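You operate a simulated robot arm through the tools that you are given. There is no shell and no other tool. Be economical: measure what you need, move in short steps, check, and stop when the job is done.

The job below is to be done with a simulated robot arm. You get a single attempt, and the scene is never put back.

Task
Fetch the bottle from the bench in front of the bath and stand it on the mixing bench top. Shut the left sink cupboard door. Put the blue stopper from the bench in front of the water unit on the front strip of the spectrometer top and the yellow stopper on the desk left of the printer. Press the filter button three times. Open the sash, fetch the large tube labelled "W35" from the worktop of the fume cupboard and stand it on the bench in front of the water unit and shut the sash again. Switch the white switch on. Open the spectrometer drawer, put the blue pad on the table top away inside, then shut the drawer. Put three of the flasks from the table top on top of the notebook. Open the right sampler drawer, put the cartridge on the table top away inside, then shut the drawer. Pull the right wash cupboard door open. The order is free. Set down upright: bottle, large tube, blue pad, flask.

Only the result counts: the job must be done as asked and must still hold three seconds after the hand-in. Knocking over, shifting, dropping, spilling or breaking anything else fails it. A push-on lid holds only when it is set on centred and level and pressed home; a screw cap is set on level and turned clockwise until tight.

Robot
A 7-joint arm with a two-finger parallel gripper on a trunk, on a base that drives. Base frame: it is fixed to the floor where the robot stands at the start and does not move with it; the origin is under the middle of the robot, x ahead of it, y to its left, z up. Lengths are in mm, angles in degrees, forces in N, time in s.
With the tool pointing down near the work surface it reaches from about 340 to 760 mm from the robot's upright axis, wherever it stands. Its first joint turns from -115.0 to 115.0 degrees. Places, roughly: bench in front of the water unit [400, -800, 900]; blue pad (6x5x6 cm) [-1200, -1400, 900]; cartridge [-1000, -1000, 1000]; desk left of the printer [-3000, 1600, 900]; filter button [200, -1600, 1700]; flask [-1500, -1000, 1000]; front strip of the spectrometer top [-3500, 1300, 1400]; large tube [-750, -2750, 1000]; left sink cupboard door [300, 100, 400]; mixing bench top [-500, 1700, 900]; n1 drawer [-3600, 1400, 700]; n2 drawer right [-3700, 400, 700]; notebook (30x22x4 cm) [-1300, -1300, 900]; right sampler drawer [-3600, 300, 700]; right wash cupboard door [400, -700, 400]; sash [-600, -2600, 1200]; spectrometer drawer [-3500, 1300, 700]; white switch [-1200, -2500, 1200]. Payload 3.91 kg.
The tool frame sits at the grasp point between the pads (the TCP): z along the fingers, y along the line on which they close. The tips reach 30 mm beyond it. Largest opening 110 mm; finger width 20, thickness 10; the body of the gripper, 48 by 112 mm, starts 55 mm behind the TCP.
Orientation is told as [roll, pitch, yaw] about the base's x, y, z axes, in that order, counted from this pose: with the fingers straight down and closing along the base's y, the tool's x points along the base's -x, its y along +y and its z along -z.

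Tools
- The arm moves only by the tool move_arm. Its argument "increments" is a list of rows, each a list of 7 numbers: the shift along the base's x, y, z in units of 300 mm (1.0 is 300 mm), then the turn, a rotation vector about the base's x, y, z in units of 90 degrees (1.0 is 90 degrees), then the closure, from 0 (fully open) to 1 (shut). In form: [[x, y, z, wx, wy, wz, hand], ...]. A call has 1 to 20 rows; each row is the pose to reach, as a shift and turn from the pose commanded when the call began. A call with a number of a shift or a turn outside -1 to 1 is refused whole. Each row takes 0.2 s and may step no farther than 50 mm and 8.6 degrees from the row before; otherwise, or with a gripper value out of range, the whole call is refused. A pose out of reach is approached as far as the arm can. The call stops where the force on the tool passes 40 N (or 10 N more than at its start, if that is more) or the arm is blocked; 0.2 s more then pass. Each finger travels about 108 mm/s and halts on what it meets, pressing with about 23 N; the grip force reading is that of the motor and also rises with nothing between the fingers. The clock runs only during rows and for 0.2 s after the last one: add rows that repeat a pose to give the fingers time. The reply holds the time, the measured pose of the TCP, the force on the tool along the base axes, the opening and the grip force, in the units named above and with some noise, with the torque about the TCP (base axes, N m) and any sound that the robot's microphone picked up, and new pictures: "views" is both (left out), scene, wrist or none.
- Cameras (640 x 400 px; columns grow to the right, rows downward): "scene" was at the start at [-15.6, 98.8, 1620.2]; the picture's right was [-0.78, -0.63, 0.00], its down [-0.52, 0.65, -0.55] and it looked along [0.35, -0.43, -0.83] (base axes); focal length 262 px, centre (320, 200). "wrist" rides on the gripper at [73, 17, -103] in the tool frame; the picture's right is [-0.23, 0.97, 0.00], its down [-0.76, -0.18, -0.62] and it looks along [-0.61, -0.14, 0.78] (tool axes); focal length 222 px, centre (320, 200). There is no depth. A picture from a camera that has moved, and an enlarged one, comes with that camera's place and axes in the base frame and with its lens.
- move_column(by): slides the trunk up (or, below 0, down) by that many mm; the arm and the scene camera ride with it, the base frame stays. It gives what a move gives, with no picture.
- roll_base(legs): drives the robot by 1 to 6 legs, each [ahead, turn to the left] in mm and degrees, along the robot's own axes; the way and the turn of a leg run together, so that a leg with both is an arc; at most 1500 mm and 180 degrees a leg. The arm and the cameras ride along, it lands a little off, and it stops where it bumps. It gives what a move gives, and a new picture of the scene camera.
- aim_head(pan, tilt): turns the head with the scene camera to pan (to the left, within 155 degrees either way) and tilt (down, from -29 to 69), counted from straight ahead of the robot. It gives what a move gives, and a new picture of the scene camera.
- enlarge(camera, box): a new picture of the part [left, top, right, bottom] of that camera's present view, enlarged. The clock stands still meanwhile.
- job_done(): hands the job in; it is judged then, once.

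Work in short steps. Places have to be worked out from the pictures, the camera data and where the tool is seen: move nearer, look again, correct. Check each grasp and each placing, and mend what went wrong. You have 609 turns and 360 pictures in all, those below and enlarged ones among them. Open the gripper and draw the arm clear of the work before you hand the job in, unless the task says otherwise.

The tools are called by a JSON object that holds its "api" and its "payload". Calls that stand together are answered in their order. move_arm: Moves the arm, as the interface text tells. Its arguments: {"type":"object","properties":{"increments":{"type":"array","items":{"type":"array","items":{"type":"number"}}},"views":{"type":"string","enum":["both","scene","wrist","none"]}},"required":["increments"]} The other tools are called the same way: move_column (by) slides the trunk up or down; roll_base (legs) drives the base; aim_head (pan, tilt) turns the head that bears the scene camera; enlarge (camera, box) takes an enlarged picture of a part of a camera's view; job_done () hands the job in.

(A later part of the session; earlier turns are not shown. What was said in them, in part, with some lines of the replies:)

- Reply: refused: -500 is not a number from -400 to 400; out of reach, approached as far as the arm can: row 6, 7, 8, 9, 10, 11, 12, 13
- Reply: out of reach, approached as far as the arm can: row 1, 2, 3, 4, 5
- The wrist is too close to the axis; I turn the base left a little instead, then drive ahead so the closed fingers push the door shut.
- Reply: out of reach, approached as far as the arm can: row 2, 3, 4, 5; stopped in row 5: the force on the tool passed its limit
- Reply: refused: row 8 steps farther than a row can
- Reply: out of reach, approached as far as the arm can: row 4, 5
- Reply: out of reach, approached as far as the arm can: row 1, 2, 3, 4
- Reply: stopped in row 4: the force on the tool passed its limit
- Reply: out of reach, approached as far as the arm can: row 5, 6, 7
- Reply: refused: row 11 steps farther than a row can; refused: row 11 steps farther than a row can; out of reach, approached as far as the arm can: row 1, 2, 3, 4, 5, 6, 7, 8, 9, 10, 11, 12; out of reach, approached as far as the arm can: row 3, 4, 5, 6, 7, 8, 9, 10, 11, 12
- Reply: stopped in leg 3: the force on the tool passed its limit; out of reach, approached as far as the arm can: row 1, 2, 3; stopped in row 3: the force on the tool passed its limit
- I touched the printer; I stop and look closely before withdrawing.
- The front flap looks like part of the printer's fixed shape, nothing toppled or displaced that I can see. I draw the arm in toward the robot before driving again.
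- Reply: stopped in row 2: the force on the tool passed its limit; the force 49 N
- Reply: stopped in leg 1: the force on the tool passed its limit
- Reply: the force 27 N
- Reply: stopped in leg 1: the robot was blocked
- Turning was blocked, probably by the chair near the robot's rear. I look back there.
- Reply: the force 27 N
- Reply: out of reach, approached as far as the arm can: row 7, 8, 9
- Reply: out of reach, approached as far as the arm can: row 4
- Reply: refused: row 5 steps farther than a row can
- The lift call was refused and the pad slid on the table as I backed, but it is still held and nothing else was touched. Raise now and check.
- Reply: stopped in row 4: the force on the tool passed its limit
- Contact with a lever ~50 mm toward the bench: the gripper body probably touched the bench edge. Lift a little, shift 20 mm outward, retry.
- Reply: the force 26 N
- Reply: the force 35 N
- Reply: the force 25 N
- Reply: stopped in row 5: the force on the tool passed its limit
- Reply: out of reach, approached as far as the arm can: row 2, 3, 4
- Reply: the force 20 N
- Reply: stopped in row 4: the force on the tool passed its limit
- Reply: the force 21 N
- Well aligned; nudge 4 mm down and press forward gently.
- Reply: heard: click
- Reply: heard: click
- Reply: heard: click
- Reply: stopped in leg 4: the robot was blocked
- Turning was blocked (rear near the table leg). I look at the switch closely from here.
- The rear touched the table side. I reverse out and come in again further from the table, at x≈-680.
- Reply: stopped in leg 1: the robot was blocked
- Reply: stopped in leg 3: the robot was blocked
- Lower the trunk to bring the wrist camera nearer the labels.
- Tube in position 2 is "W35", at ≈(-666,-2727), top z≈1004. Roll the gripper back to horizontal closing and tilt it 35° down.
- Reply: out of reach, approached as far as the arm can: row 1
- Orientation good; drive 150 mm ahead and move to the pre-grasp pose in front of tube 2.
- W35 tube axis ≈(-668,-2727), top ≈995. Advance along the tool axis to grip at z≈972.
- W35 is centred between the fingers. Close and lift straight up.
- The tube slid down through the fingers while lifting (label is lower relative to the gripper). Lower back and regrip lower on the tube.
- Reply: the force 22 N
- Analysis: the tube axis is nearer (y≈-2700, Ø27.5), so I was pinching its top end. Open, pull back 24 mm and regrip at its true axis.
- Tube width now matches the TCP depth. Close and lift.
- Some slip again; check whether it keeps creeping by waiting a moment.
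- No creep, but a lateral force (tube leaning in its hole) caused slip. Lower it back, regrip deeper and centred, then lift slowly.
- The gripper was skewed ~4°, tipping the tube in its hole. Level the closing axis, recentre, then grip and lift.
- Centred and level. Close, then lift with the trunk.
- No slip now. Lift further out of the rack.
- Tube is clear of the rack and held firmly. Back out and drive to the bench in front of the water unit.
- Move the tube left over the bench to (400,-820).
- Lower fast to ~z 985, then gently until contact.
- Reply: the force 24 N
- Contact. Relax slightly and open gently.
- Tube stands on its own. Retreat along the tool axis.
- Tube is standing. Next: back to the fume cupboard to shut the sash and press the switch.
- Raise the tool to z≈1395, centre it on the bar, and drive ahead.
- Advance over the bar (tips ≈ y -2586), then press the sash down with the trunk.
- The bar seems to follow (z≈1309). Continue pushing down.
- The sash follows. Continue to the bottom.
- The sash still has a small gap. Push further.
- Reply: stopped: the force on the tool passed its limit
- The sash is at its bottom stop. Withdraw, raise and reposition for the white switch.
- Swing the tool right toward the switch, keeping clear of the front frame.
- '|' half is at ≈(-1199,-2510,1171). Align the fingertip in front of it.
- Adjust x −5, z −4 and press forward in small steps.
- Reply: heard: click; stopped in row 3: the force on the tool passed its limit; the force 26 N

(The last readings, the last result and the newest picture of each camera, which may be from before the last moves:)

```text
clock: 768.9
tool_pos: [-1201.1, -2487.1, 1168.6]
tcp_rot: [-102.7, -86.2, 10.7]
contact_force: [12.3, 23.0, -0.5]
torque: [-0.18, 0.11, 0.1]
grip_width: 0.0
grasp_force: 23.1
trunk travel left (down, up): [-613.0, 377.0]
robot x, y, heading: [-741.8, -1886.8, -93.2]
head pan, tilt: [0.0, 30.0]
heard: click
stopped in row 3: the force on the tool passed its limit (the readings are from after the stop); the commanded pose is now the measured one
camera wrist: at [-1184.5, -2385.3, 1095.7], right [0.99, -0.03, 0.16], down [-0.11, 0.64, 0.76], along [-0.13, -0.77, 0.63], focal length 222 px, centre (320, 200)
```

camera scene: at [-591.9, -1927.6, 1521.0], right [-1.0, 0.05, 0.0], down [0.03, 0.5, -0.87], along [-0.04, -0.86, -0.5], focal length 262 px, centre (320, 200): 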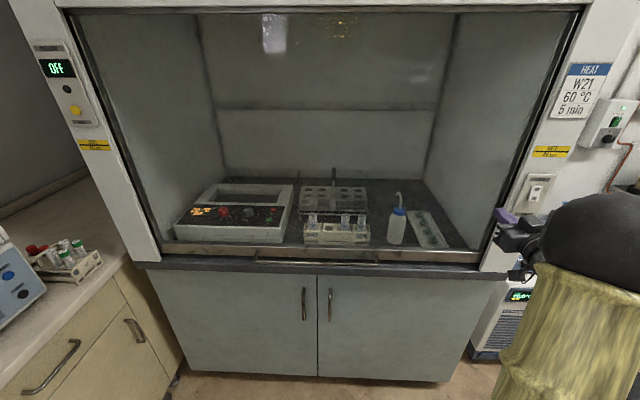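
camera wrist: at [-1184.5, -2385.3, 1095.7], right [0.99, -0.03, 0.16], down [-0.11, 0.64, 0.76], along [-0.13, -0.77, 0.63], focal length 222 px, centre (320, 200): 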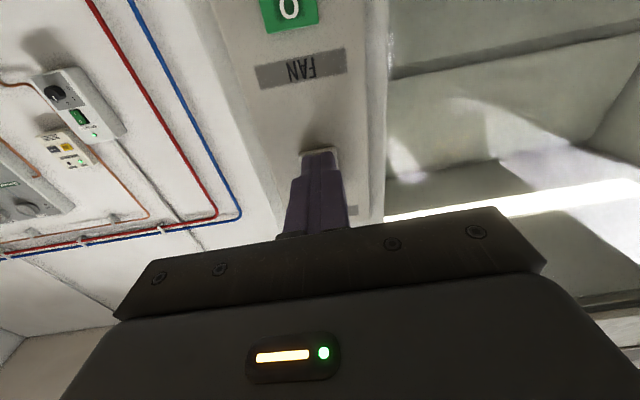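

Click heard and the cupboard light came on. Retract and verify.

{"api": "move_arm", "payload": {"increments": [[0, 0.08, 0, 0, 0, 0, 1], [0.05, 0.2, 0, 0, 0, 0, 1], [0.15, 0.3, 0, 0, 0, 0, 1], [0.28, 0.36, 0, 0, 0, 0, 1], [0.42, 0.36, 0, 0, 0, 0, 1]], "views": "both"}}

{"api": "enlarge", "payload": {"camera": "scene", "box": [440, 130, 600, 230]}}

```text
clock: 770.1
tool_pos: [-1072.0, -2379.1, 1170.8]
tcp_rot: [-101.1, -86.4, 9.0]
contact_force: [0.4, 0.5, -0.4]
torque: [0.0, -0.03, -0.01]
grip_width: 0.0
grasp_force: 23.0
trunk travel left (down, up): [-613.0, 377.0]
robot x, y, heading: [-745.2, -1892.2, -92.9]
head pan, tilt: [0.0, 30.0]
camera scene: at [-590.6, -1927.4, 1520.8], right [-1.0, 0.05, 0.0], down [0.03, 0.5, -0.87], along [-0.04, -0.86, -0.5], focal length 262 px, centre (320, 200)
camera wrist: at [-1055.6, -2278.6, 1096.0], right [0.99, -0.03, 0.17], down [-0.11, 0.64, 0.76], along [-0.13, -0.77, 0.62], focal length 222 px, centre (320, 200)
```

scene: 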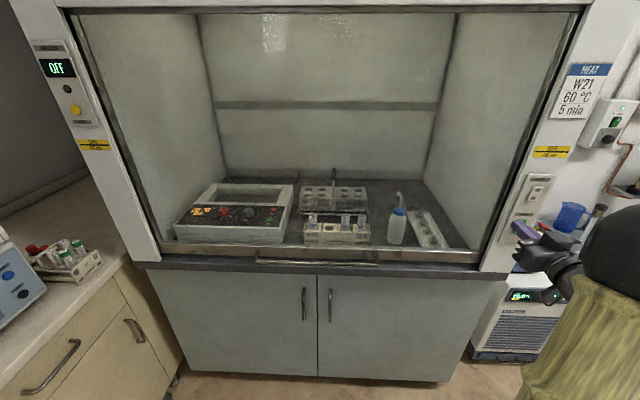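
wrist: 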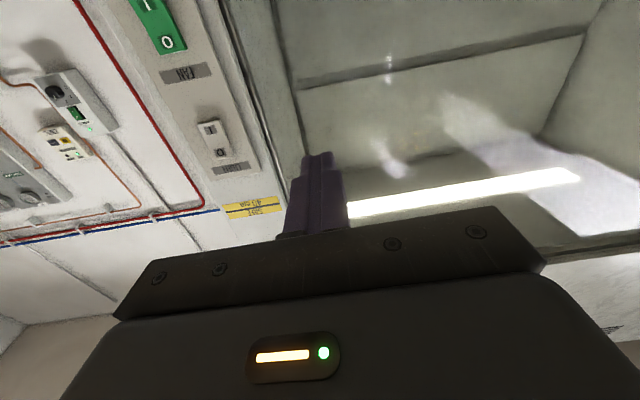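

```text
4.00 times, centred on (520, 180) of scene
camera zoom: at [-590.6, -1927.4, 1520.8], right [-1.0, 0.05, 0.0], down [0.03, 0.5, -0.87], along [-0.04, -0.86, -0.5], focal length 1047 px, centre (-480, 280)
```

zoom: 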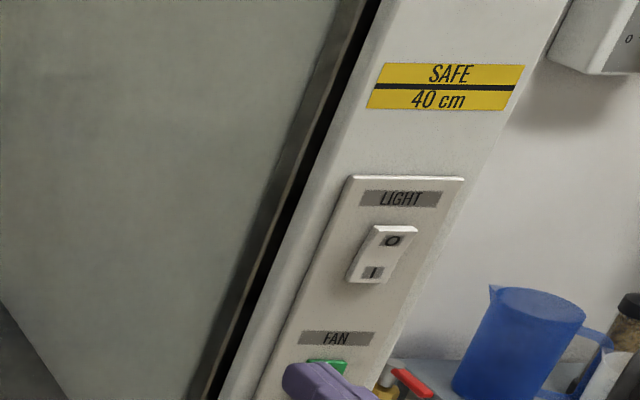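

Check the sash's shut state once more.

{"api": "enlarge", "payload": {"camera": "scene", "box": [150, 210, 390, 300]}}

```text
2.67 times, centred on (270, 255) of scene
camera zoom: at [-590.6, -1927.4, 1520.8], right [-1.0, 0.05, 0.0], down [0.03, 0.5, -0.87], along [-0.04, -0.86, -0.5], focal length 698 px, centre (453, 53)
```

zoom: 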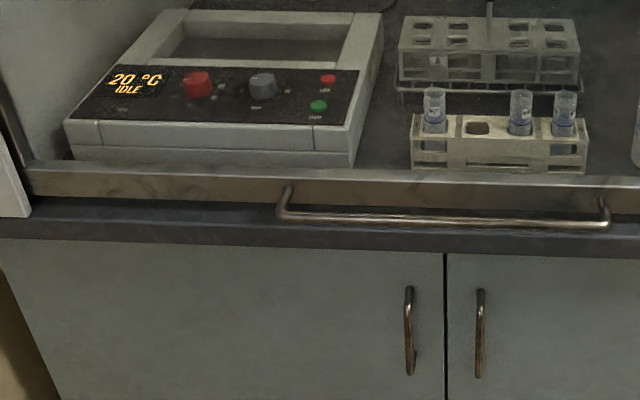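

All good. Finally the right wash cupboard door: drive to the wash bench.

{"api": "roll_base", "payload": {"legs": [[-100, 0], [0, 168], [1150, 0], [0, -80]]}}

{"api": "aim_head", "payload": {"pan": 0, "tilt": 50}}

```text
clock: 773.5
tool_pos: [-791.0, -2382.4, 1171.1]
tcp_rot: [-100.5, -86.4, 37.1]
contact_force: [-0.3, 0.3, -0.1]
torque: [-0.01, 0.02, -0.01]
grip_width: 0.0
grasp_force: 23.3
trunk travel left (down, up): [-613.0, 377.0]
robot x, y, heading: [-734.6, -1798.6, -72.6]
head pan, tilt: [0.0, 30.0]
stopped in leg 2: the robot was blocked; the commanded pose is now the measured one
camera scene: at [-580.9, -1776.2, 1520.8], right [-0.95, -0.3, 0.0], down [-0.15, 0.48, -0.87], along [0.26, -0.83, -0.5], focal length 262 px, centre (320, 200)
```

scene: 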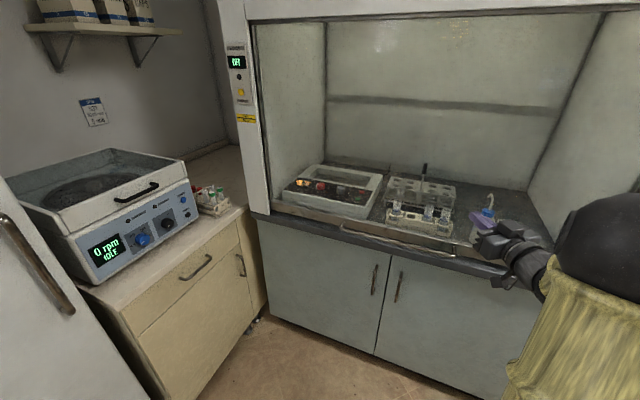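

```text
clock: 774.3
tool_pos: [-791.8, -2382.5, 1169.5]
tcp_rot: [-100.7, -86.6, 37.3]
contact_force: [-0.7, 0.3, 0.2]
torque: [0.03, 0.03, -0.02]
grip_width: 0.3
grasp_force: 23.3
trunk travel left (down, up): [-613.0, 377.0]
robot x, y, heading: [-734.3, -1793.4, -72.2]
head pan, tilt: [0.0, 50.0]
camera scene: at [-585.4, -1763.5, 1491.4], right [-0.95, -0.3, 0.0], down [-0.23, 0.73, -0.64], along [0.19, -0.61, -0.77], focal length 262 px, centre (320, 200)
```

scene: 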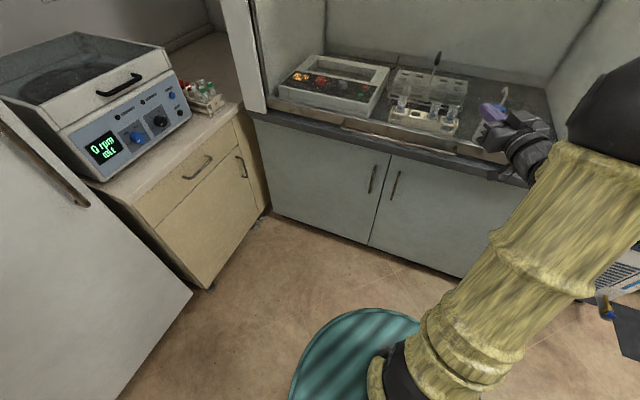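

The rear met the table again; go ahead 90 mm first, then turn.

{"api": "roll_base", "payload": {"legs": [[95, 0], [0, 140]]}}

{"api": "roll_base", "payload": {"legs": [[1180, 4]]}}

```text
clock: 781.3
tool_pos: [-302.1, -1455.9, 1170.3]
tcp_rot: [-100.6, -86.5, 179.2]
contact_force: [0.2, 0.2, 0.3]
torque: [-0.01, 0.02, 0.03]
grip_width: 0.1
grasp_force: 22.8
trunk travel left (down, up): [-613.0, 377.0]
robot x, y, heading: [-706.4, -1886.3, 69.6]
head pan, tilt: [0.0, 50.0]
camera scene: at [-843.8, -1816.1, 1491.4], right [0.94, -0.35, 0.0], down [-0.27, -0.72, -0.64], along [0.22, 0.6, -0.77], focal length 262 px, centre (320, 200)
```

scene: 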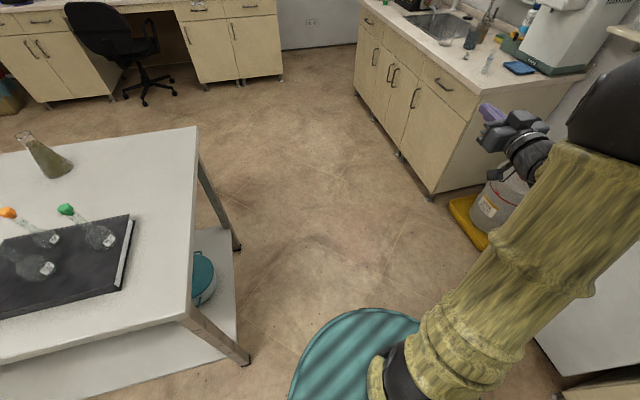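

```text
clock: 787.5
tool_pos: [26.5, -258.4, 1169.8]
tcp_rot: [-100.6, -86.5, -175.5]
contact_force: [-0.8, -0.7, -0.5]
torque: [0.02, 0.01, 0.01]
grip_width: 0.0
grasp_force: 22.5
trunk travel left (down, up): [-613.0, 377.0]
robot x, y, heading: [-336.5, -724.6, 75.0]
head pan, tilt: [0.0, 50.0]
camera scene: at [-479.2, -666.4, 1491.4], right [0.97, -0.26, 0.0], down [-0.2, -0.74, -0.64], along [0.17, 0.62, -0.77], focal length 262 px, centre (320, 200)
```

scene: 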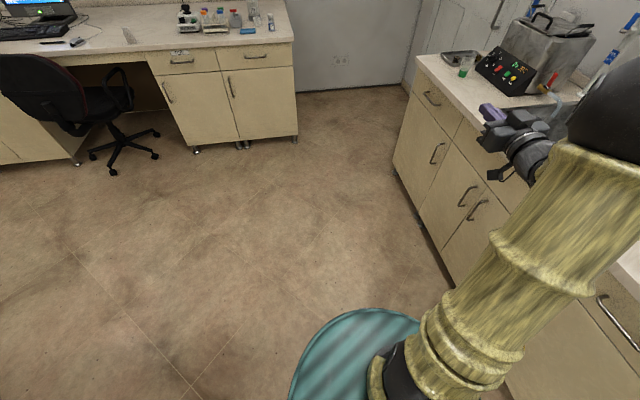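

Drive a bit further north, then face the wash cupboard door.

{"api": "roll_base", "payload": {"legs": [[230, 0], [0, -80]]}}

{"api": "move_arm", "payload": {"increments": [[0, 0.12, 0, 0, 0, 0, 1], [0, 0.24, 0, 0, 0, 0, 1], [0, 0.36, 0, 0, 0, 0, 1], [0, 0.48, 0, 0, 0, 0, 1], [0, 0.6, 0, 0, 0, 0, 1], [0, 0.72, 0, 0, 0, 0, 1], [0, 0.84, 0, 0, 0, 0, 1], [0, 0.96, 0, 0, 0, 0, 1]], "views": "none"}}

{"api": "move_column", "payload": {"by": -390}}

{"api": "aim_head", "payload": {"pan": -15, "tilt": 40}}

```text
clock: 792.7
tool_pos: [241.0, -787.1, 1169.5]
tcp_rot: [-100.6, -86.4, 103.7]
contact_force: [0.2, -0.5, 0.8]
torque: [-0.03, 0.02, -0.03]
grip_width: 0.1
grasp_force: 22.9
trunk travel left (down, up): [-613.0, 377.0]
robot x, y, heading: [-275.4, -503.0, -6.3]
head pan, tilt: [0.0, 50.0]
camera scene: at [-243.5, -351.1, 1491.4], right [-0.11, -0.99, 0.0], down [-0.76, 0.08, -0.64], along [0.64, -0.07, -0.77], focal length 262 px, centre (320, 200)
```

scene: 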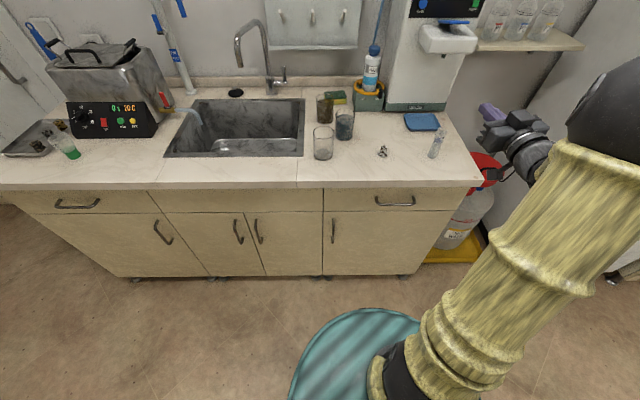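

```text
clock: 794.5
tool_pos: [240.8, -499.4, 1170.2]
tcp_rot: [-100.0, -86.4, 102.9]
contact_force: [0.2, 0.3, -0.1]
torque: [0.0, 0.0, -0.04]
grip_width: 0.2
grasp_force: 23.1
trunk travel left (down, up): [-613.0, 377.0]
robot x, y, heading: [-276.7, -501.4, -6.2]
head pan, tilt: [0.0, 50.0]
```

```text
clock: 798.2
tool_pos: [241.1, -500.4, 779.9]
tcp_rot: [-100.6, -86.6, 103.6]
contact_force: [0.7, -0.2, 0.1]
torque: [0.02, 0.0, 0.01]
grip_width: 0.3
grasp_force: 23.1
trunk travel left (down, up): [-223.0, 767.0]
robot x, y, heading: [-276.0, -499.0, -5.7]
head pan, tilt: [0.0, 50.0]
```

```text
clock: 799.0
tool_pos: [241.2, -501.1, 779.4]
tcp_rot: [-100.7, -86.5, 103.6]
contact_force: [-0.4, 0.2, -0.5]
torque: [0.02, -0.01, -0.02]
grip_width: 0.0
grasp_force: 23.5
trunk travel left (down, up): [-223.0, 767.0]
robot x, y, heading: [-277.9, -504.7, -6.1]
head pan, tilt: [-15.0, 40.0]
camera scene: at [-240.8, -373.4, 1115.5], right [-0.36, -0.93, 0.0], down [-0.6, 0.23, -0.77], along [0.71, -0.28, -0.64], focal length 262 px, centre (320, 200)
```

scene: 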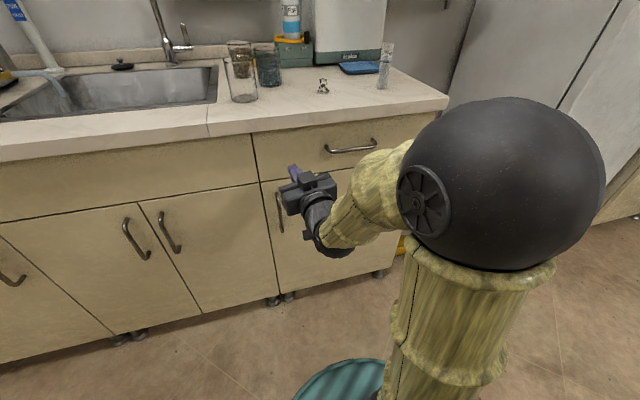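

Handle bar at ≈(280,-463,638). Back 90 mm, lower to its height, open, and align.

{"api": "roll_base", "payload": {"legs": [[-90, 0]]}}

{"api": "move_column", "payload": {"by": -142}}

{"api": "move_arm", "payload": {"increments": [[0, 0.06, 0, 0, 0, 0, 0.6], [0, 0.11, 0, 0, 0, 0, 0.4], [0, 0.11, 0, 0, 0, 0, 0.4]], "views": "both"}}

```text
clock: 800.1
tool_pos: [151.8, -490.7, 779.9]
tcp_rot: [-100.6, -86.4, 103.6]
contact_force: [-0.1, 0.4, 0.6]
torque: [0.01, 0.01, 0.02]
grip_width: 0.0
grasp_force: 23.2
trunk travel left (down, up): [-223.0, 767.0]
robot x, y, heading: [-366.7, -490.8, -5.7]
head pan, tilt: [-15.0, 40.0]
camera scene: at [-329.1, -364.0, 1115.5], right [-0.36, -0.93, 0.0], down [-0.6, 0.23, -0.77], along [0.71, -0.28, -0.64], focal length 262 px, centre (320, 200)
```

scene: 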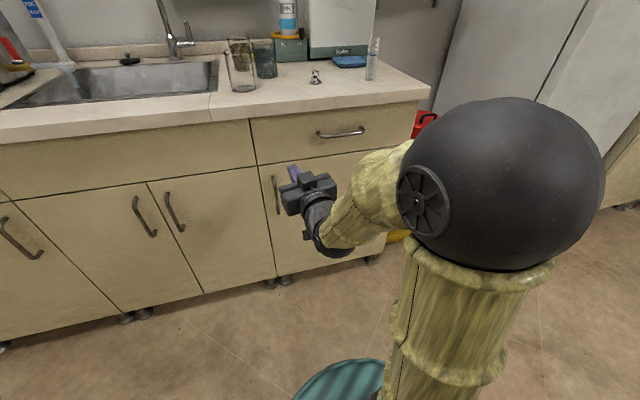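

```text
clock: 801.8
tool_pos: [152.6, -490.9, 637.7]
tcp_rot: [-100.8, -86.4, 103.7]
contact_force: [0.4, -0.2, 0.0]
torque: [-0.04, -0.01, 0.03]
grip_width: 0.1
grasp_force: 23.0
trunk travel left (down, up): [-81.0, 909.0]
robot x, y, heading: [-363.8, -490.6, -5.9]
head pan, tilt: [-15.0, 40.0]
```

```text
clock: 802.6
tool_pos: [153.5, -456.6, 637.0]
tcp_rot: [-100.8, -86.5, 103.7]
contact_force: [-0.7, -0.8, -0.4]
torque: [-0.02, 0.0, 0.01]
grip_width: 66.2
grasp_force: 0.2
trunk travel left (down, up): [-81.0, 909.0]
robot x, y, heading: [-364.8, -489.8, -6.0]
head pan, tilt: [-15.0, 40.0]
camera scene: at [-329.2, -364.0, 973.5], right [-0.36, -0.93, 0.0], down [-0.6, 0.23, -0.77], along [0.71, -0.28, -0.64], focal length 262 px, centre (320, 200)
camera wrist: at [50.6, -450.1, 563.7], right [-0.05, 0.98, 0.17], down [-0.62, -0.16, 0.76], along [0.78, -0.06, 0.62], focal length 222 px, centre (320, 200)
```

scene: 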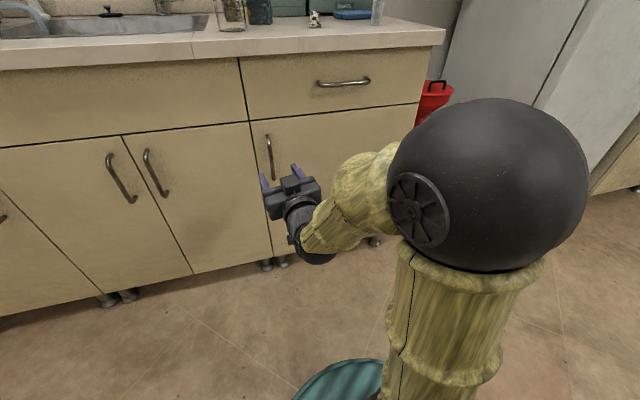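
wrist: 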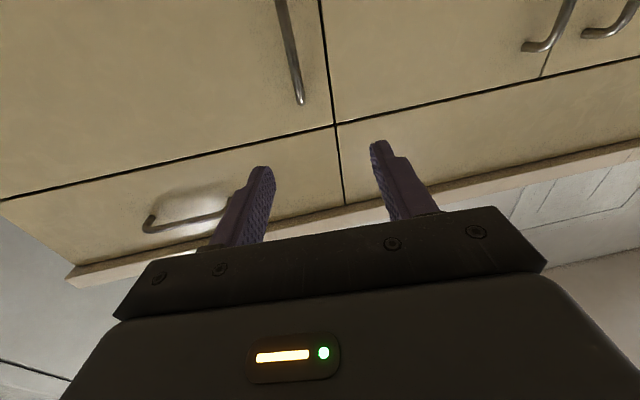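

Lower 37 mm to the handle's middle and approach with a check.

{"api": "move_column", "payload": {"by": -37}}

{"api": "move_arm", "payload": {"increments": [[0.1, -0.015, 0, 0, 0, 0, 0.4], [0.2, -0.02, 0, 0, 0, 0, 0.4], [0.27, -0.02, 0, 0, 0, 0, 0.4]], "views": "wrist"}}

```text
clock: 803.4
tool_pos: [153.7, -456.7, 599.8]
tcp_rot: [-100.6, -86.5, 103.8]
contact_force: [0.4, 0.4, 0.0]
torque: [-0.01, 0.0, -0.01]
grip_width: 65.9
grasp_force: 0.0
trunk travel left (down, up): [-44.0, 946.0]
robot x, y, heading: [-365.4, -492.1, -6.1]
head pan, tilt: [-15.0, 40.0]
```

```text
clock: 804.2
tool_pos: [232.9, -462.8, 598.6]
tcp_rot: [-100.7, -86.4, 103.8]
contact_force: [-0.5, -0.6, 0.5]
torque: [0.02, -0.01, 0.01]
grip_width: 65.8
grasp_force: 0.0
trunk travel left (down, up): [-44.0, 946.0]
robot x, y, heading: [-365.1, -492.8, -5.9]
head pan, tilt: [-15.0, 40.0]
camera wrist: at [131.1, -456.1, 525.3], right [-0.05, 0.98, 0.17], down [-0.62, -0.16, 0.76], along [0.78, -0.06, 0.62], focal length 222 px, centre (320, 200)
```

wrist: 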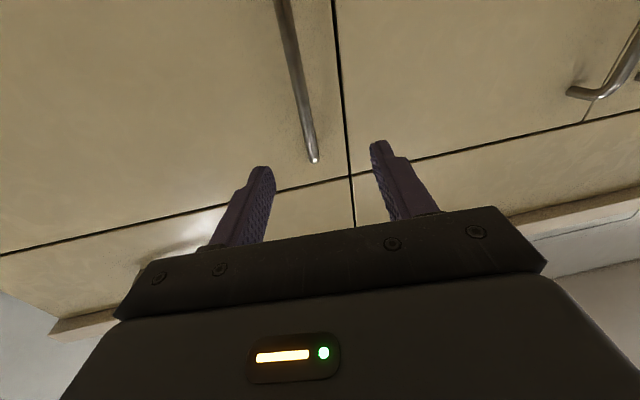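

Bar is a bit deeper (x≈310+). Advance further and check.

{"api": "move_arm", "payload": {"increments": [[0.08, -0.01, -0.01, 0, 0, 0, 0.45], [0.16, -0.013, -0.02, 0, 0, 0, 0.45]], "views": "wrist"}}

```text
clock: 804.8
tool_pos: [283.2, -466.2, 594.3]
tcp_rot: [-101.1, -86.5, 104.0]
contact_force: [0.3, -0.1, 0.4]
torque: [-0.01, 0.0, 0.04]
grip_width: 60.6
grasp_force: 0.1
trunk travel left (down, up): [-44.0, 946.0]
robot x, y, heading: [-367.7, -492.9, -6.3]
head pan, tilt: [-15.0, 40.0]
camera wrist: at [180.5, -460.0, 518.9], right [-0.05, 0.98, 0.17], down [-0.62, -0.16, 0.76], along [0.78, -0.06, 0.62], focal length 222 px, centre (320, 200)
```

wrist: 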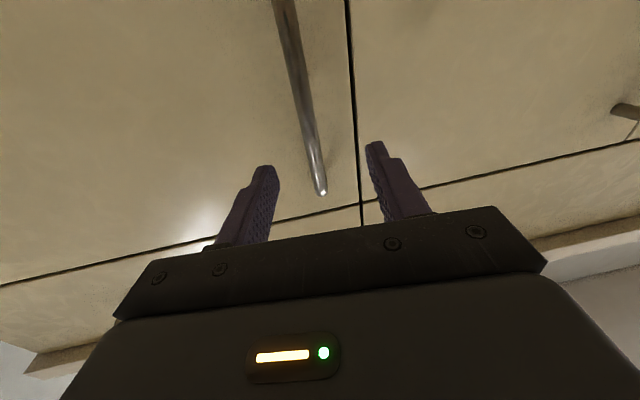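

{"api": "move_arm", "payload": {"increments": [[0.05, -0.008, -0.02, 0, 0, 0, 0.5], [0.09, -0.01, -0.03, 0, 0, 0, 0.5]], "views": "wrist"}}

```text
clock: 805.4
tool_pos: [306.7, -469.7, 583.4]
tcp_rot: [-100.7, -86.4, 103.9]
contact_force: [0.3, 0.5, -0.3]
torque: [0.0, -0.01, -0.01]
grip_width: 55.0
grasp_force: 0.1
trunk travel left (down, up): [-44.0, 946.0]
robot x, y, heading: [-366.9, -493.6, -6.0]
head pan, tilt: [-15.0, 40.0]
camera wrist: at [205.0, -463.6, 509.8], right [-0.05, 0.98, 0.17], down [-0.62, -0.16, 0.76], along [0.78, -0.06, 0.62], focal length 222 px, centre (320, 200)
```

wrist: 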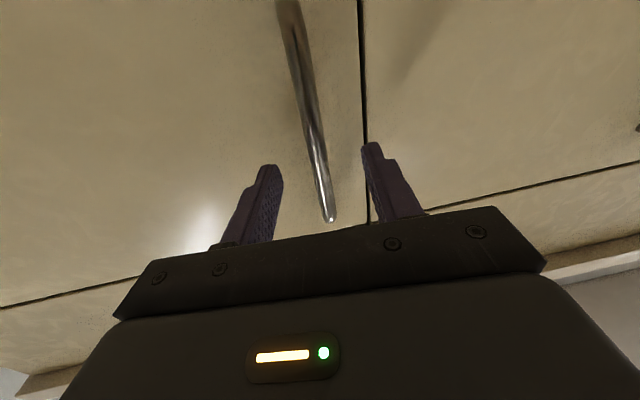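

Bar is at x≈330. Advance 20 mm more and close.

{"api": "move_arm", "payload": {"increments": [[0.04, -0.004, 0, 0, 0, 0, 0.5], [0.07, -0.006, 0, 0, 0, 0, 0.5], [0.07, -0.006, 0, 0, 0, 0, 1], [0.07, -0.006, 0, 0, 0, 0, 1], [0.07, -0.006, 0, 0, 0, 0, 1], [0.07, -0.006, 0, 0, 0, 0, 1]], "views": "wrist"}}

```text
clock: 806.8
tool_pos: [328.5, -468.6, 583.7]
tcp_rot: [-99.7, -86.5, 103.2]
contact_force: [0.3, 15.0, -0.7]
torque: [0.96, 0.17, 0.06]
grip_width: 12.5
grasp_force: 45.1
trunk travel left (down, up): [-44.0, 946.0]
robot x, y, heading: [-367.0, -492.8, -5.7]
head pan, tilt: [-15.0, 40.0]
camera wrist: at [226.6, -462.5, 510.5], right [-0.06, 0.98, 0.17], down [-0.62, -0.17, 0.76], along [0.78, -0.06, 0.62], focal length 222 px, centre (320, 200)
```

wrist: 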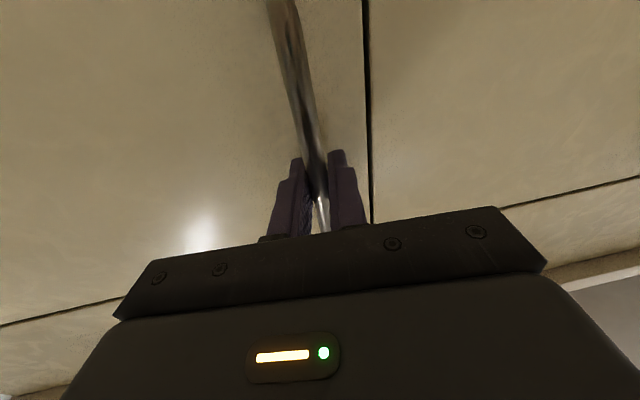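

Gripped. Pull the door along its arc (hinge ≈(350,-925)) by 20°.

{"api": "move_arm", "payload": {"increments": [[-0.067, -0.004, 0, 0, 0, 0.028, 1], [-0.133, -0.012, 0, 0, 0, 0.056, 1], [-0.198, -0.022, 0, 0, 0, 0.083, 1], [-0.263, -0.035, 0, 0, 0, 0.111, 1], [-0.328, -0.051, 0, 0, 0, 0.139, 1], [-0.392, -0.07, 0, 0, 0, 0.167, 1], [-0.453, -0.091, 0, 0, 0, 0.194, 1], [-0.517, -0.115, 0, 0, 0, 0.222, 1]], "views": "scene"}}

```text
clock: 807.8
tool_pos: [258.3, -472.6, 583.6]
tcp_rot: [-99.0, -86.7, 111.9]
contact_force: [-1.1, 4.5, -0.7]
torque: [0.95, 0.27, 0.0]
grip_width: 12.1
grasp_force: 45.3
trunk travel left (down, up): [-44.0, 946.0]
robot x, y, heading: [-367.4, -496.1, -6.4]
head pan, tilt: [-15.0, 40.0]
stopped in row 4: the force on the tool passed its limit (the readings are from after the stop); the commanded pose is now the measured one
camera scene: at [-329.3, -363.8, 936.6], right [-0.36, -0.93, 0.0], down [-0.6, 0.23, -0.77], along [0.71, -0.27, -0.64], focal length 262 px, centre (320, 200)
```

scene: 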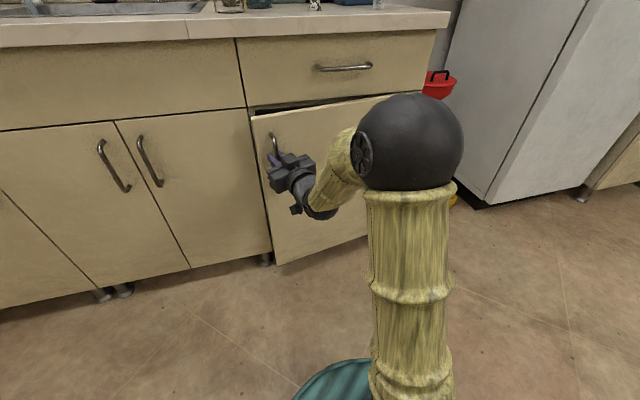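

Door is ~70 mm open; the hinge fits (292,-925). Continue along the corrected arc.

{"api": "move_arm", "payload": {"increments": [[-0.066, -0.006, 0, 0, 0, 0.028, 1], [-0.132, -0.016, 0, 0, 0, 0.056, 1], [-0.197, -0.028, 0, 0, 0, 0.083, 1], [-0.262, -0.043, 0, 0, 0, 0.111, 1], [-0.326, -0.061, 0, 0, 0, 0.139, 1], [-0.389, -0.081, 0, 0, 0, 0.167, 1]], "views": "scene"}}

```text
clock: 809.1
tool_pos: [142.9, -502.7, 584.3]
tcp_rot: [-100.6, -86.7, 127.8]
contact_force: [11.3, -27.2, -5.8]
torque: [1.1, -0.1, -0.09]
grip_width: 12.2
grasp_force: 45.3
trunk travel left (down, up): [-44.0, 946.0]
robot x, y, heading: [-365.6, -494.1, -6.0]
head pan, tilt: [-15.0, 40.0]
camera scene: at [-328.3, -365.5, 936.6], right [-0.36, -0.93, 0.0], down [-0.6, 0.23, -0.76], along [0.71, -0.27, -0.64], focal length 262 px, centre (320, 200)
```

scene: 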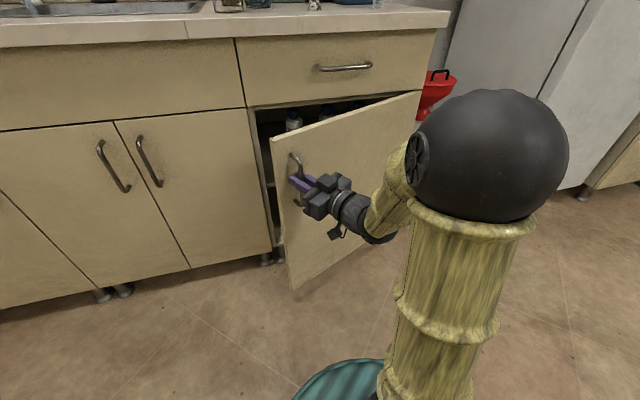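

Door ~27° open. Continue with combined reverse and right turn of the base to follow the arc.

{"api": "roll_base", "payload": {"legs": [[-60, -3.4], [-60, -5]]}}

```text
clock: 810.1
tool_pos: [104.4, -520.2, 584.0]
tcp_rot: [-100.0, -86.8, 124.4]
contact_force: [-0.3, -1.8, -0.4]
torque: [0.98, 0.28, 0.03]
grip_width: 12.2
grasp_force: 45.1
trunk travel left (down, up): [-44.0, 946.0]
robot x, y, heading: [-403.5, -489.2, -8.2]
head pan, tilt: [-15.0, 40.0]
stopped in leg 1: the force on the tool passed its limit (the readings are from after the stop); the commanded pose is now the measured one
camera scene: at [-361.4, -361.0, 936.6], right [-0.39, -0.92, 0.0], down [-0.59, 0.25, -0.77], along [0.7, -0.3, -0.64], focal length 262 px, centre (320, 200)
```

scene: 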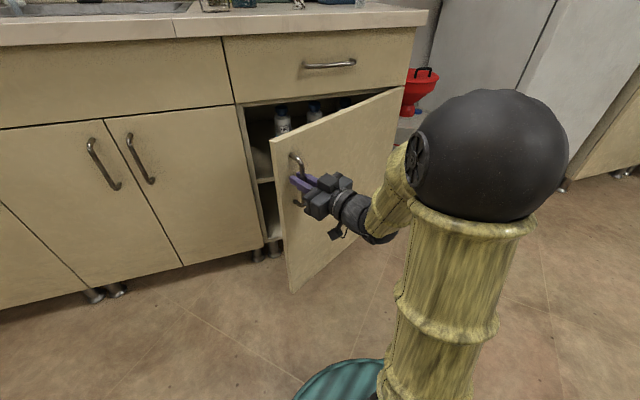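

{"api": "roll_base", "payload": {"legs": [[-45, -4.5]]}}

{"api": "roll_base", "payload": {"legs": [[-45, -5]]}}

{"api": "roll_base", "payload": {"legs": [[-45, -5.5]]}}

```text
clock: 811.4
tool_pos: [56.7, -546.4, 584.7]
tcp_rot: [-100.3, -86.9, 121.1]
contact_force: [-0.9, 1.6, 4.2]
torque: [0.74, 0.86, 0.04]
grip_width: 11.9
grasp_force: 44.5
trunk travel left (down, up): [-44.0, 946.0]
robot x, y, heading: [-449.9, -483.4, -13.0]
head pan, tilt: [-15.0, 40.0]
stopped in leg 1: the force on the tool passed its limit (the readings are from after the stop); the commanded pose is now the measured one
camera scene: at [-394.6, -356.5, 936.6], right [-0.47, -0.88, 0.0], down [-0.57, 0.3, -0.77], along [0.68, -0.36, -0.64], focal length 262 px, centre (320, 200)
```

scene: 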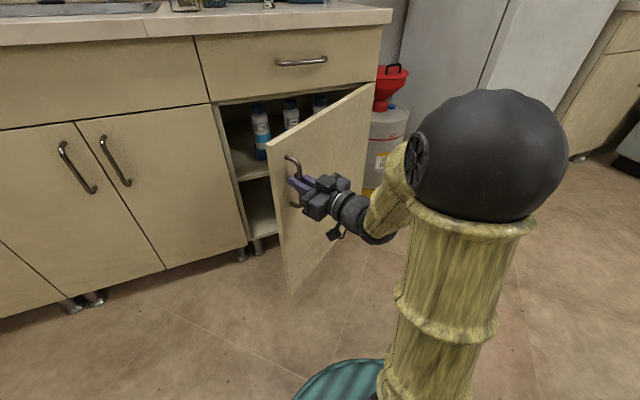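

```text
clock: 812.5
tool_pos: [3.5, -588.3, 584.5]
tcp_rot: [-100.7, -87.1, 115.1]
contact_force: [1.7, -1.1, -1.0]
torque: [1.0, 0.06, 0.02]
grip_width: 11.7
grasp_force: 45.3
trunk travel left (down, up): [-44.0, 946.0]
robot x, y, heading: [-488.0, -466.8, -18.4]
head pan, tilt: [-15.0, 40.0]
stopped in leg 1: the force on the tool passed its limit (the readings are from after the stop); the commanded pose is now the measured one
camera scene: at [-429.6, -348.9, 936.5], right [-0.55, -0.84, 0.0], down [-0.54, 0.35, -0.77], along [0.64, -0.42, -0.64], focal length 262 px, centre (320, 200)
```

scene: 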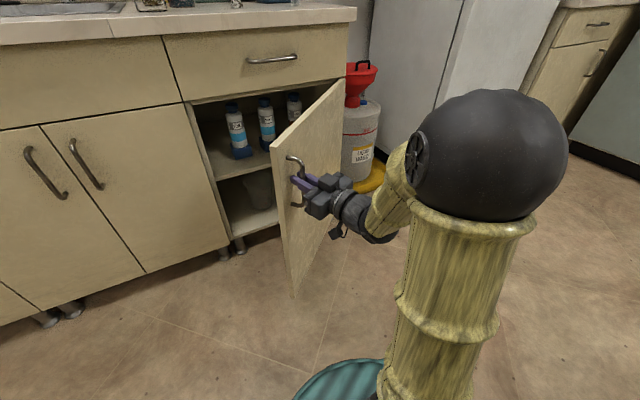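

```text
clock: 813.4
tool_pos: [-25.7, -615.1, 584.4]
tcp_rot: [-100.7, -87.2, 110.6]
contact_force: [1.9, -3.1, -2.5]
torque: [1.0, -0.04, -0.09]
grip_width: 12.0
grasp_force: 45.6
trunk travel left (down, up): [-44.0, 946.0]
robot x, y, heading: [-513.5, -459.2, -21.0]
head pan, tilt: [-15.0, 40.0]
stopped in leg 1: the force on the tool passed its limit (the readings are from after the stop); the commanded pose is now the measured one
camera scene: at [-445.9, -344.4, 936.6], right [-0.59, -0.81, 0.0], down [-0.52, 0.38, -0.77], along [0.62, -0.45, -0.64], focal length 262 px, centre (320, 200)
```

scene: 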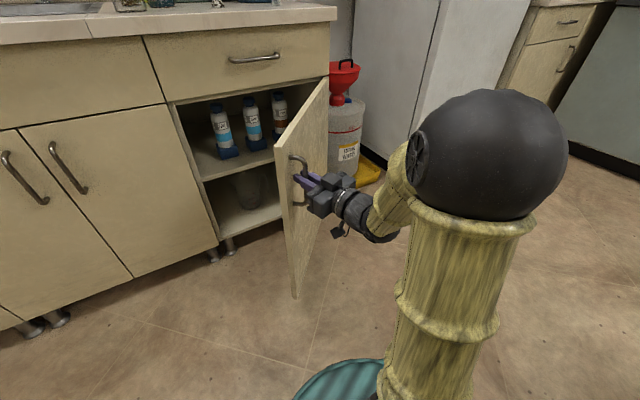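

~51° open. Continue with more turning than reversing.

{"api": "roll_base", "payload": {"legs": [[-32, -7.5]]}}

{"api": "roll_base", "payload": {"legs": [[-20, -7]]}}

{"api": "roll_base", "payload": {"legs": [[-12, -7]]}}

```text
clock: 814.3
tool_pos: [-63.9, -657.8, 584.4]
tcp_rot: [-100.1, -87.3, 103.6]
contact_force: [5.5, -4.8, -5.5]
torque: [1.04, -0.18, -0.06]
grip_width: 12.3
grasp_force: 45.4
trunk travel left (down, up): [-44.0, 946.0]
robot x, y, heading: [-537.4, -446.7, -26.6]
head pan, tilt: [-15.0, 40.0]
stopped in leg 1: the force on the tool passed its limit (the readings are from after the stop); the commanded pose is now the measured one
camera scene: at [-457.0, -341.9, 936.6], right [-0.67, -0.75, 0.0], down [-0.48, 0.43, -0.77], along [0.57, -0.51, -0.64], focal length 262 px, centre (320, 200)
```

scene: 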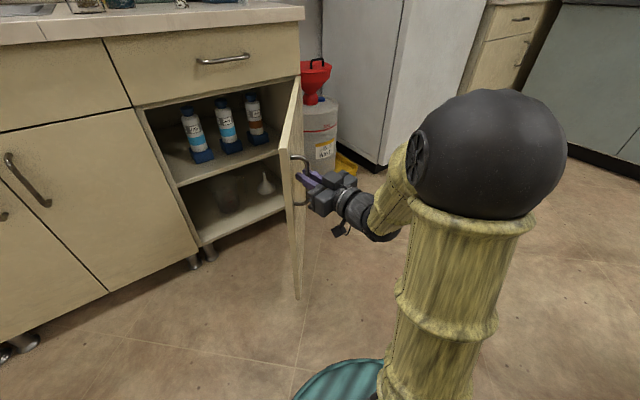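

```text
clock: 815.2
tool_pos: [-84.0, -683.2, 583.6]
tcp_rot: [-98.5, -87.4, 98.4]
contact_force: [7.3, -5.4, -5.2]
torque: [1.06, -0.16, -0.04]
grip_width: 12.0
grasp_force: 45.1
trunk travel left (down, up): [-44.0, 946.0]
robot x, y, heading: [-541.8, -442.8, -29.9]
head pan, tilt: [-15.0, 40.0]
stopped in leg 1: the force on the tool passed its limit (the readings are from after the stop); the commanded pose is now the measured one
camera scene: at [-459.1, -342.1, 936.6], right [-0.7, -0.71, 0.0], down [-0.46, 0.45, -0.77], along [0.54, -0.54, -0.64], focal length 262 px, centre (320, 200)
```

scene: 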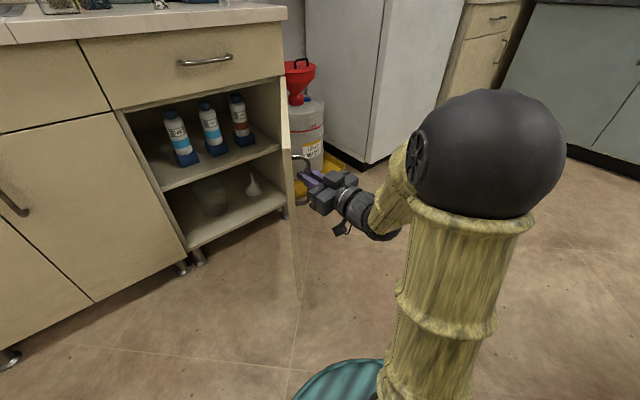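

```text
clock: 816.0
tool_pos: [-96.7, -704.7, 583.6]
tcp_rot: [-97.6, -87.4, 94.3]
contact_force: [9.4, -6.9, -4.2]
torque: [1.04, -0.24, -0.1]
grip_width: 12.1
grasp_force: 45.0
trunk travel left (down, up): [-44.0, 946.0]
robot x, y, heading: [-545.3, -441.0, -32.3]
head pan, tilt: [-15.0, 40.0]
stopped in leg 1: the force on the tool passed its limit (the readings are from after the stop); the commanded pose is now the measured one
camera scene: at [-458.5, -343.7, 936.5], right [-0.74, -0.68, 0.0], down [-0.44, 0.47, -0.77], along [0.52, -0.56, -0.64], focal length 262 px, centre (320, 200)
```

scene: 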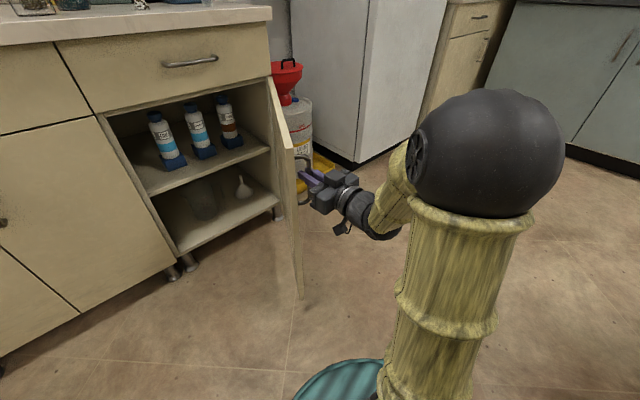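

~65° open. Release, then push the inner side further open with closed fingers.

{"api": "move_arm", "payload": {"increments": [[0, 0, 0, 0, 0, 0, 0.7], [0, 0, 0, 0, 0, 0, 0.5], [0, 0, 0, 0, 0, 0, 0.5], [-0.08, 0, 0, 0, 0, 0, 0.5], [-0.18, 0.02, 0, 0, 0, 0, 0.5], [-0.3, 0.05, 0, 0, 0, 0, 0.5]], "views": "both"}}

```text
clock: 817.4
tool_pos: [-182.3, -706.6, 596.2]
tcp_rot: [-98.2, -87.3, 95.1]
contact_force: [-0.6, 0.5, -0.2]
torque: [0.0, -0.05, 0.02]
grip_width: 55.1
grasp_force: 0.0
out of reach, approached as far as the arm can: row 6
trunk travel left (down, up): [-44.0, 946.0]
robot x, y, heading: [-550.3, -441.0, -32.4]
head pan, tilt: [-15.0, 40.0]
camera scene: at [-459.0, -343.2, 936.5], right [-0.74, -0.68, 0.0], down [-0.44, 0.47, -0.77], along [0.52, -0.56, -0.64], focal length 262 px, centre (320, 200)
camera wrist: at [-284.1, -688.8, 524.2], right [0.05, 0.98, 0.18], down [-0.64, -0.11, 0.76], along [0.77, -0.16, 0.62], focal length 222 px, centre (320, 200)
```

scene: 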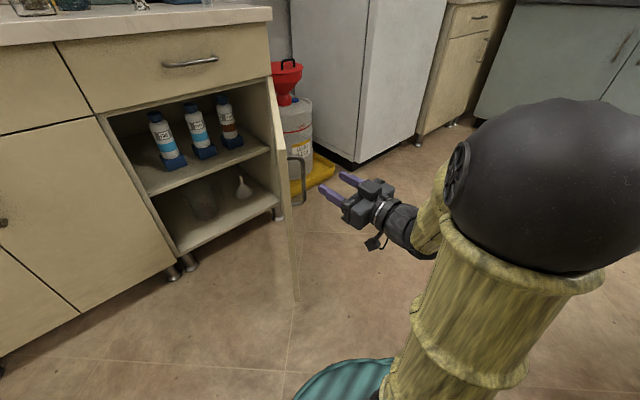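
wrist: 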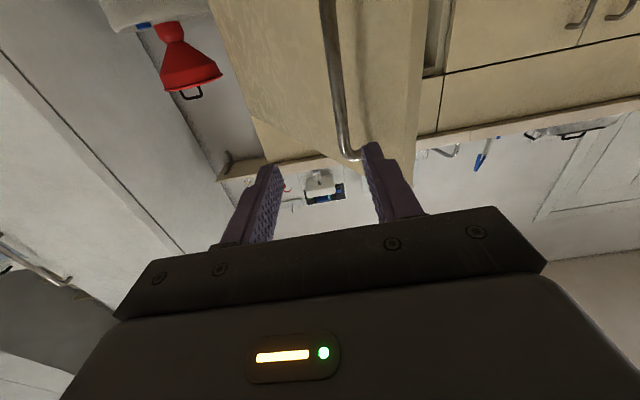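

Circle around the door's free edge to its inner side.

{"api": "move_arm", "payload": {"increments": [[0, 0.14, 0, 0, 0, 0, 1], [0, 0.28, 0, 0, 0, 0, 1], [0, 0.42, 0, 0, 0, 0, 1], [0, 0.56, 0, 0, 0, 0, 1], [0.14, 0.56, 0, 0, 0, 0, 1], [0.28, 0.56, 0, 0, 0, 0, 1], [0.42, 0.56, 0, 0, 0, 0, 1], [0.56, 0.56, 0, 0, 0, 0, 1], [0.66, 0.56, 0, 0, 0, 0, 1]], "views": "scene"}}

```text
clock: 819.4
tool_pos: [18.6, -540.7, 594.7]
tcp_rot: [-99.9, -87.2, 96.5]
contact_force: [-1.0, -0.8, 0.0]
torque: [0.03, 0.0, 0.01]
grip_width: 0.2
grasp_force: 23.3
out of reach, approached as far as the arm can: row 1, 2, 3, 4, 5, 6, 7
trunk travel left (down, up): [-44.0, 946.0]
robot x, y, heading: [-547.1, -443.9, -32.4]
head pan, tilt: [-15.0, 40.0]
camera scene: at [-459.2, -343.1, 936.6], right [-0.74, -0.68, 0.0], down [-0.44, 0.47, -0.77], along [0.52, -0.56, -0.64], focal length 262 px, centre (320, 200)
```

scene: 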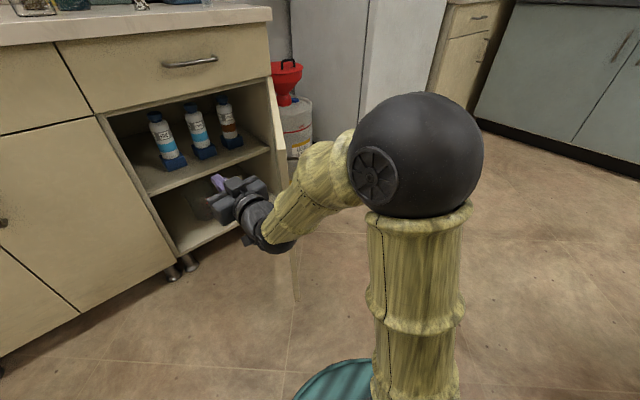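

Push the inner face outward (−y) with the side of the gripper.

{"api": "move_arm", "payload": {"increments": [[0, -0.14, 0, 0, 0, 0, 1], [0, -0.28, 0, 0, 0, 0, 1], [0, -0.42, 0, 0, 0, 0, 1], [0, -0.54, 0, 0, 0, 0, 1], [0, -0.64, 0, 0, 0, 0, 1], [0, -0.74, 0, 0, 0, 0, 1], [0, -0.84, 0, 0, 0, 0, 1]], "views": "scene"}}

```text
clock: 821.0
tool_pos: [15.0, -791.4, 596.9]
tcp_rot: [-99.1, -87.3, 96.0]
contact_force: [-0.4, 0.1, 0.9]
torque: [0.0, 0.02, -0.04]
grip_width: 0.0
grasp_force: 22.6
trunk travel left (down, up): [-44.0, 946.0]
robot x, y, heading: [-546.5, -442.2, -32.3]
head pan, tilt: [-15.0, 40.0]
camera scene: at [-459.1, -343.1, 936.5], right [-0.74, -0.68, 0.0], down [-0.44, 0.47, -0.77], along [0.52, -0.56, -0.64], focal length 262 px, centre (320, 200)
```

scene: 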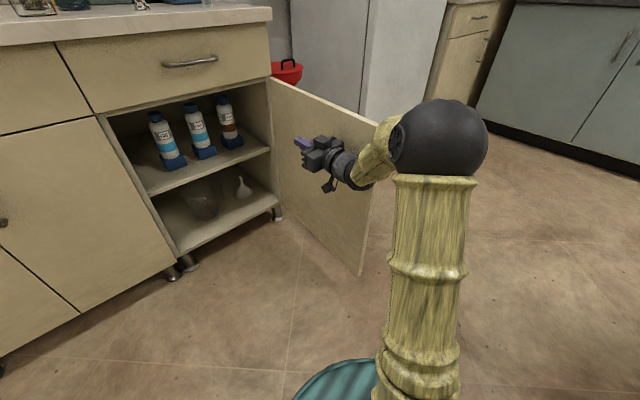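

The door is wide open. Draw the arm away, open the gripper and back off.

{"api": "move_arm", "payload": {"increments": [[0, 0.1, 0, 0, 0, 0, 0.8], [0, 0.24, 0, 0, 0, 0, 0.5], [0, 0.38, 0, 0, 0, 0, 0.3], [0, 0.52, 0, 0, 0, 0, 0.3], [0, 0.66, 0, 0, 0, 0, 0.3]], "views": "none"}}

{"api": "roll_base", "payload": {"legs": [[-150, 0]]}}

{"api": "move_column", "payload": {"by": 400}}

{"api": "aim_head", "payload": {"pan": 15, "tilt": 35}}

```text
clock: 822.2
tool_pos: [19.2, -594.1, 596.9]
tcp_rot: [-99.4, -87.3, 96.1]
contact_force: [-0.1, 0.2, -1.0]
torque: [-0.01, 0.0, 0.02]
grip_width: 77.3
grasp_force: 0.0
trunk travel left (down, up): [-44.0, 946.0]
robot x, y, heading: [-545.8, -439.9, -32.6]
head pan, tilt: [-15.0, 40.0]
```

```text
clock: 823.6
tool_pos: [-105.1, -516.3, 596.0]
tcp_rot: [-99.7, -87.3, 96.1]
contact_force: [-1.0, 0.4, -0.6]
torque: [-0.04, -0.01, 0.01]
grip_width: 77.1
grasp_force: 0.0
trunk travel left (down, up): [-44.0, 946.0]
robot x, y, heading: [-671.0, -363.5, -32.4]
head pan, tilt: [-15.0, 40.0]
camera scene: at [-584.6, -263.3, 936.5], right [-0.74, -0.68, 0.0], down [-0.44, 0.47, -0.77], along [0.52, -0.56, -0.64], focal length 262 px, centre (320, 200)
```

scene: 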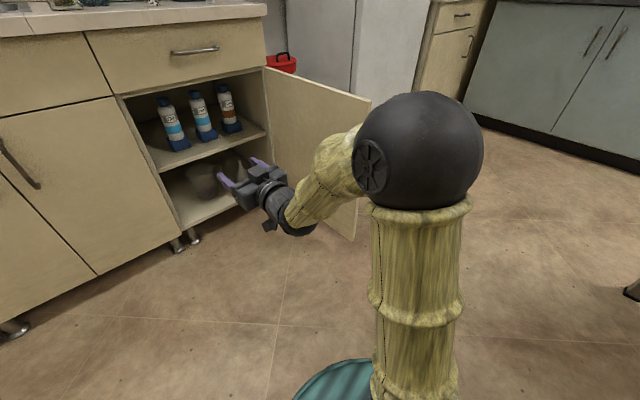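

```text
clock: 827.4
tool_pos: [-104.9, -516.1, 995.9]
tcp_rot: [-99.7, -87.3, 96.3]
contact_force: [0.3, 0.0, -0.3]
torque: [0.03, -0.01, 0.0]
grip_width: 76.9
grasp_force: 0.0
trunk travel left (down, up): [-444.0, 546.0]
robot x, y, heading: [-672.5, -361.8, -32.2]
head pan, tilt: [-15.0, 40.0]
```

```text
clock: 828.4
tool_pos: [-104.4, -516.9, 995.4]
tcp_rot: [-99.7, -87.4, 96.3]
contact_force: [-0.4, 0.1, -0.4]
torque: [0.0, 0.04, 0.03]
grip_width: 76.9
grasp_force: 0.1
trunk travel left (down, up): [-444.0, 546.0]
robot x, y, heading: [-676.4, -362.2, -32.4]
head pan, tilt: [15.0, 35.0]
camera scene: at [-558.1, -227.2, 1344.1], right [-0.3, -0.95, 0.0], down [-0.55, 0.17, -0.82], along [0.78, -0.25, -0.57], focal length 262 px, centre (320, 200)
```

scene: 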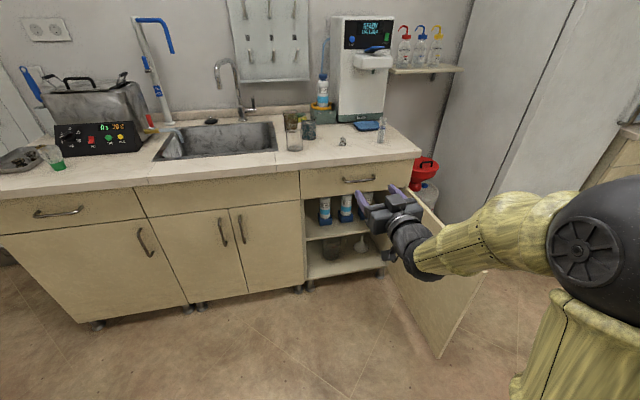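

Tube stands, sink door shut, wash door open. A last look at the table and the mixing bench.

{"api": "aim_head", "payload": {"pan": -115, "tilt": 35}}

{"api": "aim_head", "payload": {"pan": 120, "tilt": 25}}

```text
clock: 830.5
tool_pos: [-105.0, -517.9, 996.0]
tcp_rot: [-99.8, -87.3, 96.3]
contact_force: [0.6, 0.0, 0.1]
torque: [0.0, -0.01, 0.01]
grip_width: 77.2
grasp_force: 0.0
trunk travel left (down, up): [-444.0, 546.0]
robot x, y, heading: [-675.0, -364.5, -32.6]
head pan, tilt: [-115.0, 35.0]
camera scene: at [-716.2, -248.2, 1344.1], right [-0.54, 0.84, 0.0], down [0.48, 0.31, -0.82], along [-0.69, -0.44, -0.57], focal length 262 px, centre (320, 200)
```

scene: 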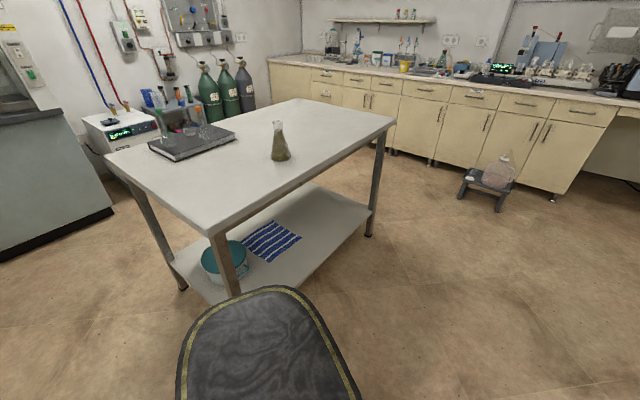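

```text
clock: 833.8
tool_pos: [-105.5, -517.0, 996.7]
tcp_rot: [-99.7, -87.2, 96.3]
contact_force: [-1.0, 0.5, 0.0]
torque: [0.02, 0.06, -0.04]
grip_width: 77.1
grasp_force: 0.1
trunk travel left (down, up): [-444.0, 546.0]
robot x, y, heading: [-674.6, -362.4, -32.4]
head pan, tilt: [120.0, 25.0]
camera scene: at [-638.2, -108.7, 1359.9], right [1.0, -0.04, 0.0], down [-0.02, -0.42, -0.91], along [0.04, 0.91, -0.42], focal length 262 px, centre (320, 200)
```

scene: 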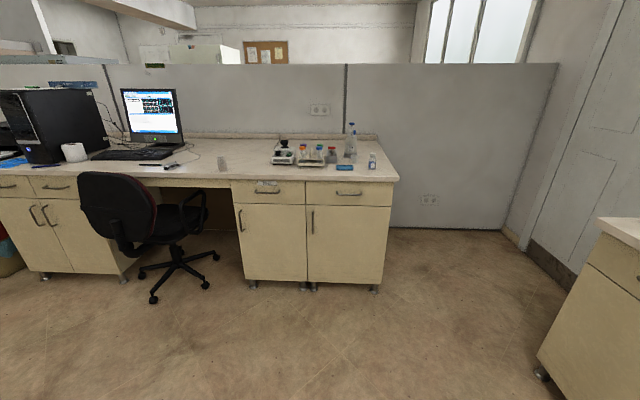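

Everything is in place and the arm is clear. Hand in.

{"api": "job_done", "payload": {}}

```text
The job is handed in.
```

I've finished every item and handed the job in. I don't have the judge's result. In the last views the bottle and the W35 tube were standing, the three flasks were on the notebook and the sink door was shut. The fume cupboard light was on, and the wash cupboard door was open nearly 90°.

- **Stoppers:** the blue one is on the spectrometer's front strip and the yellow one is on the desk left of the printer. I didn't recheck either after finishing that part.
- **Drawers:** the blue pad is in the spectrometer drawer, on its floor. The cartridge is in a free slot of the right sampler drawer. Both drawers are shut.
- **Filter button:** I heard a click on each of the three presses, but the FILTER light never came on.
- **Sash:** it is pushed down to its stop and looks the same as at the start.

There were a few contacts along the way:
- The gripper touched the printer and then struck near the computer tower, both above the force limit.
- The robot's rear pressed against the table several times.
- The blue pad slid across the table before I lifted it.
- I saw nothing displaced or knocked over after any of these.
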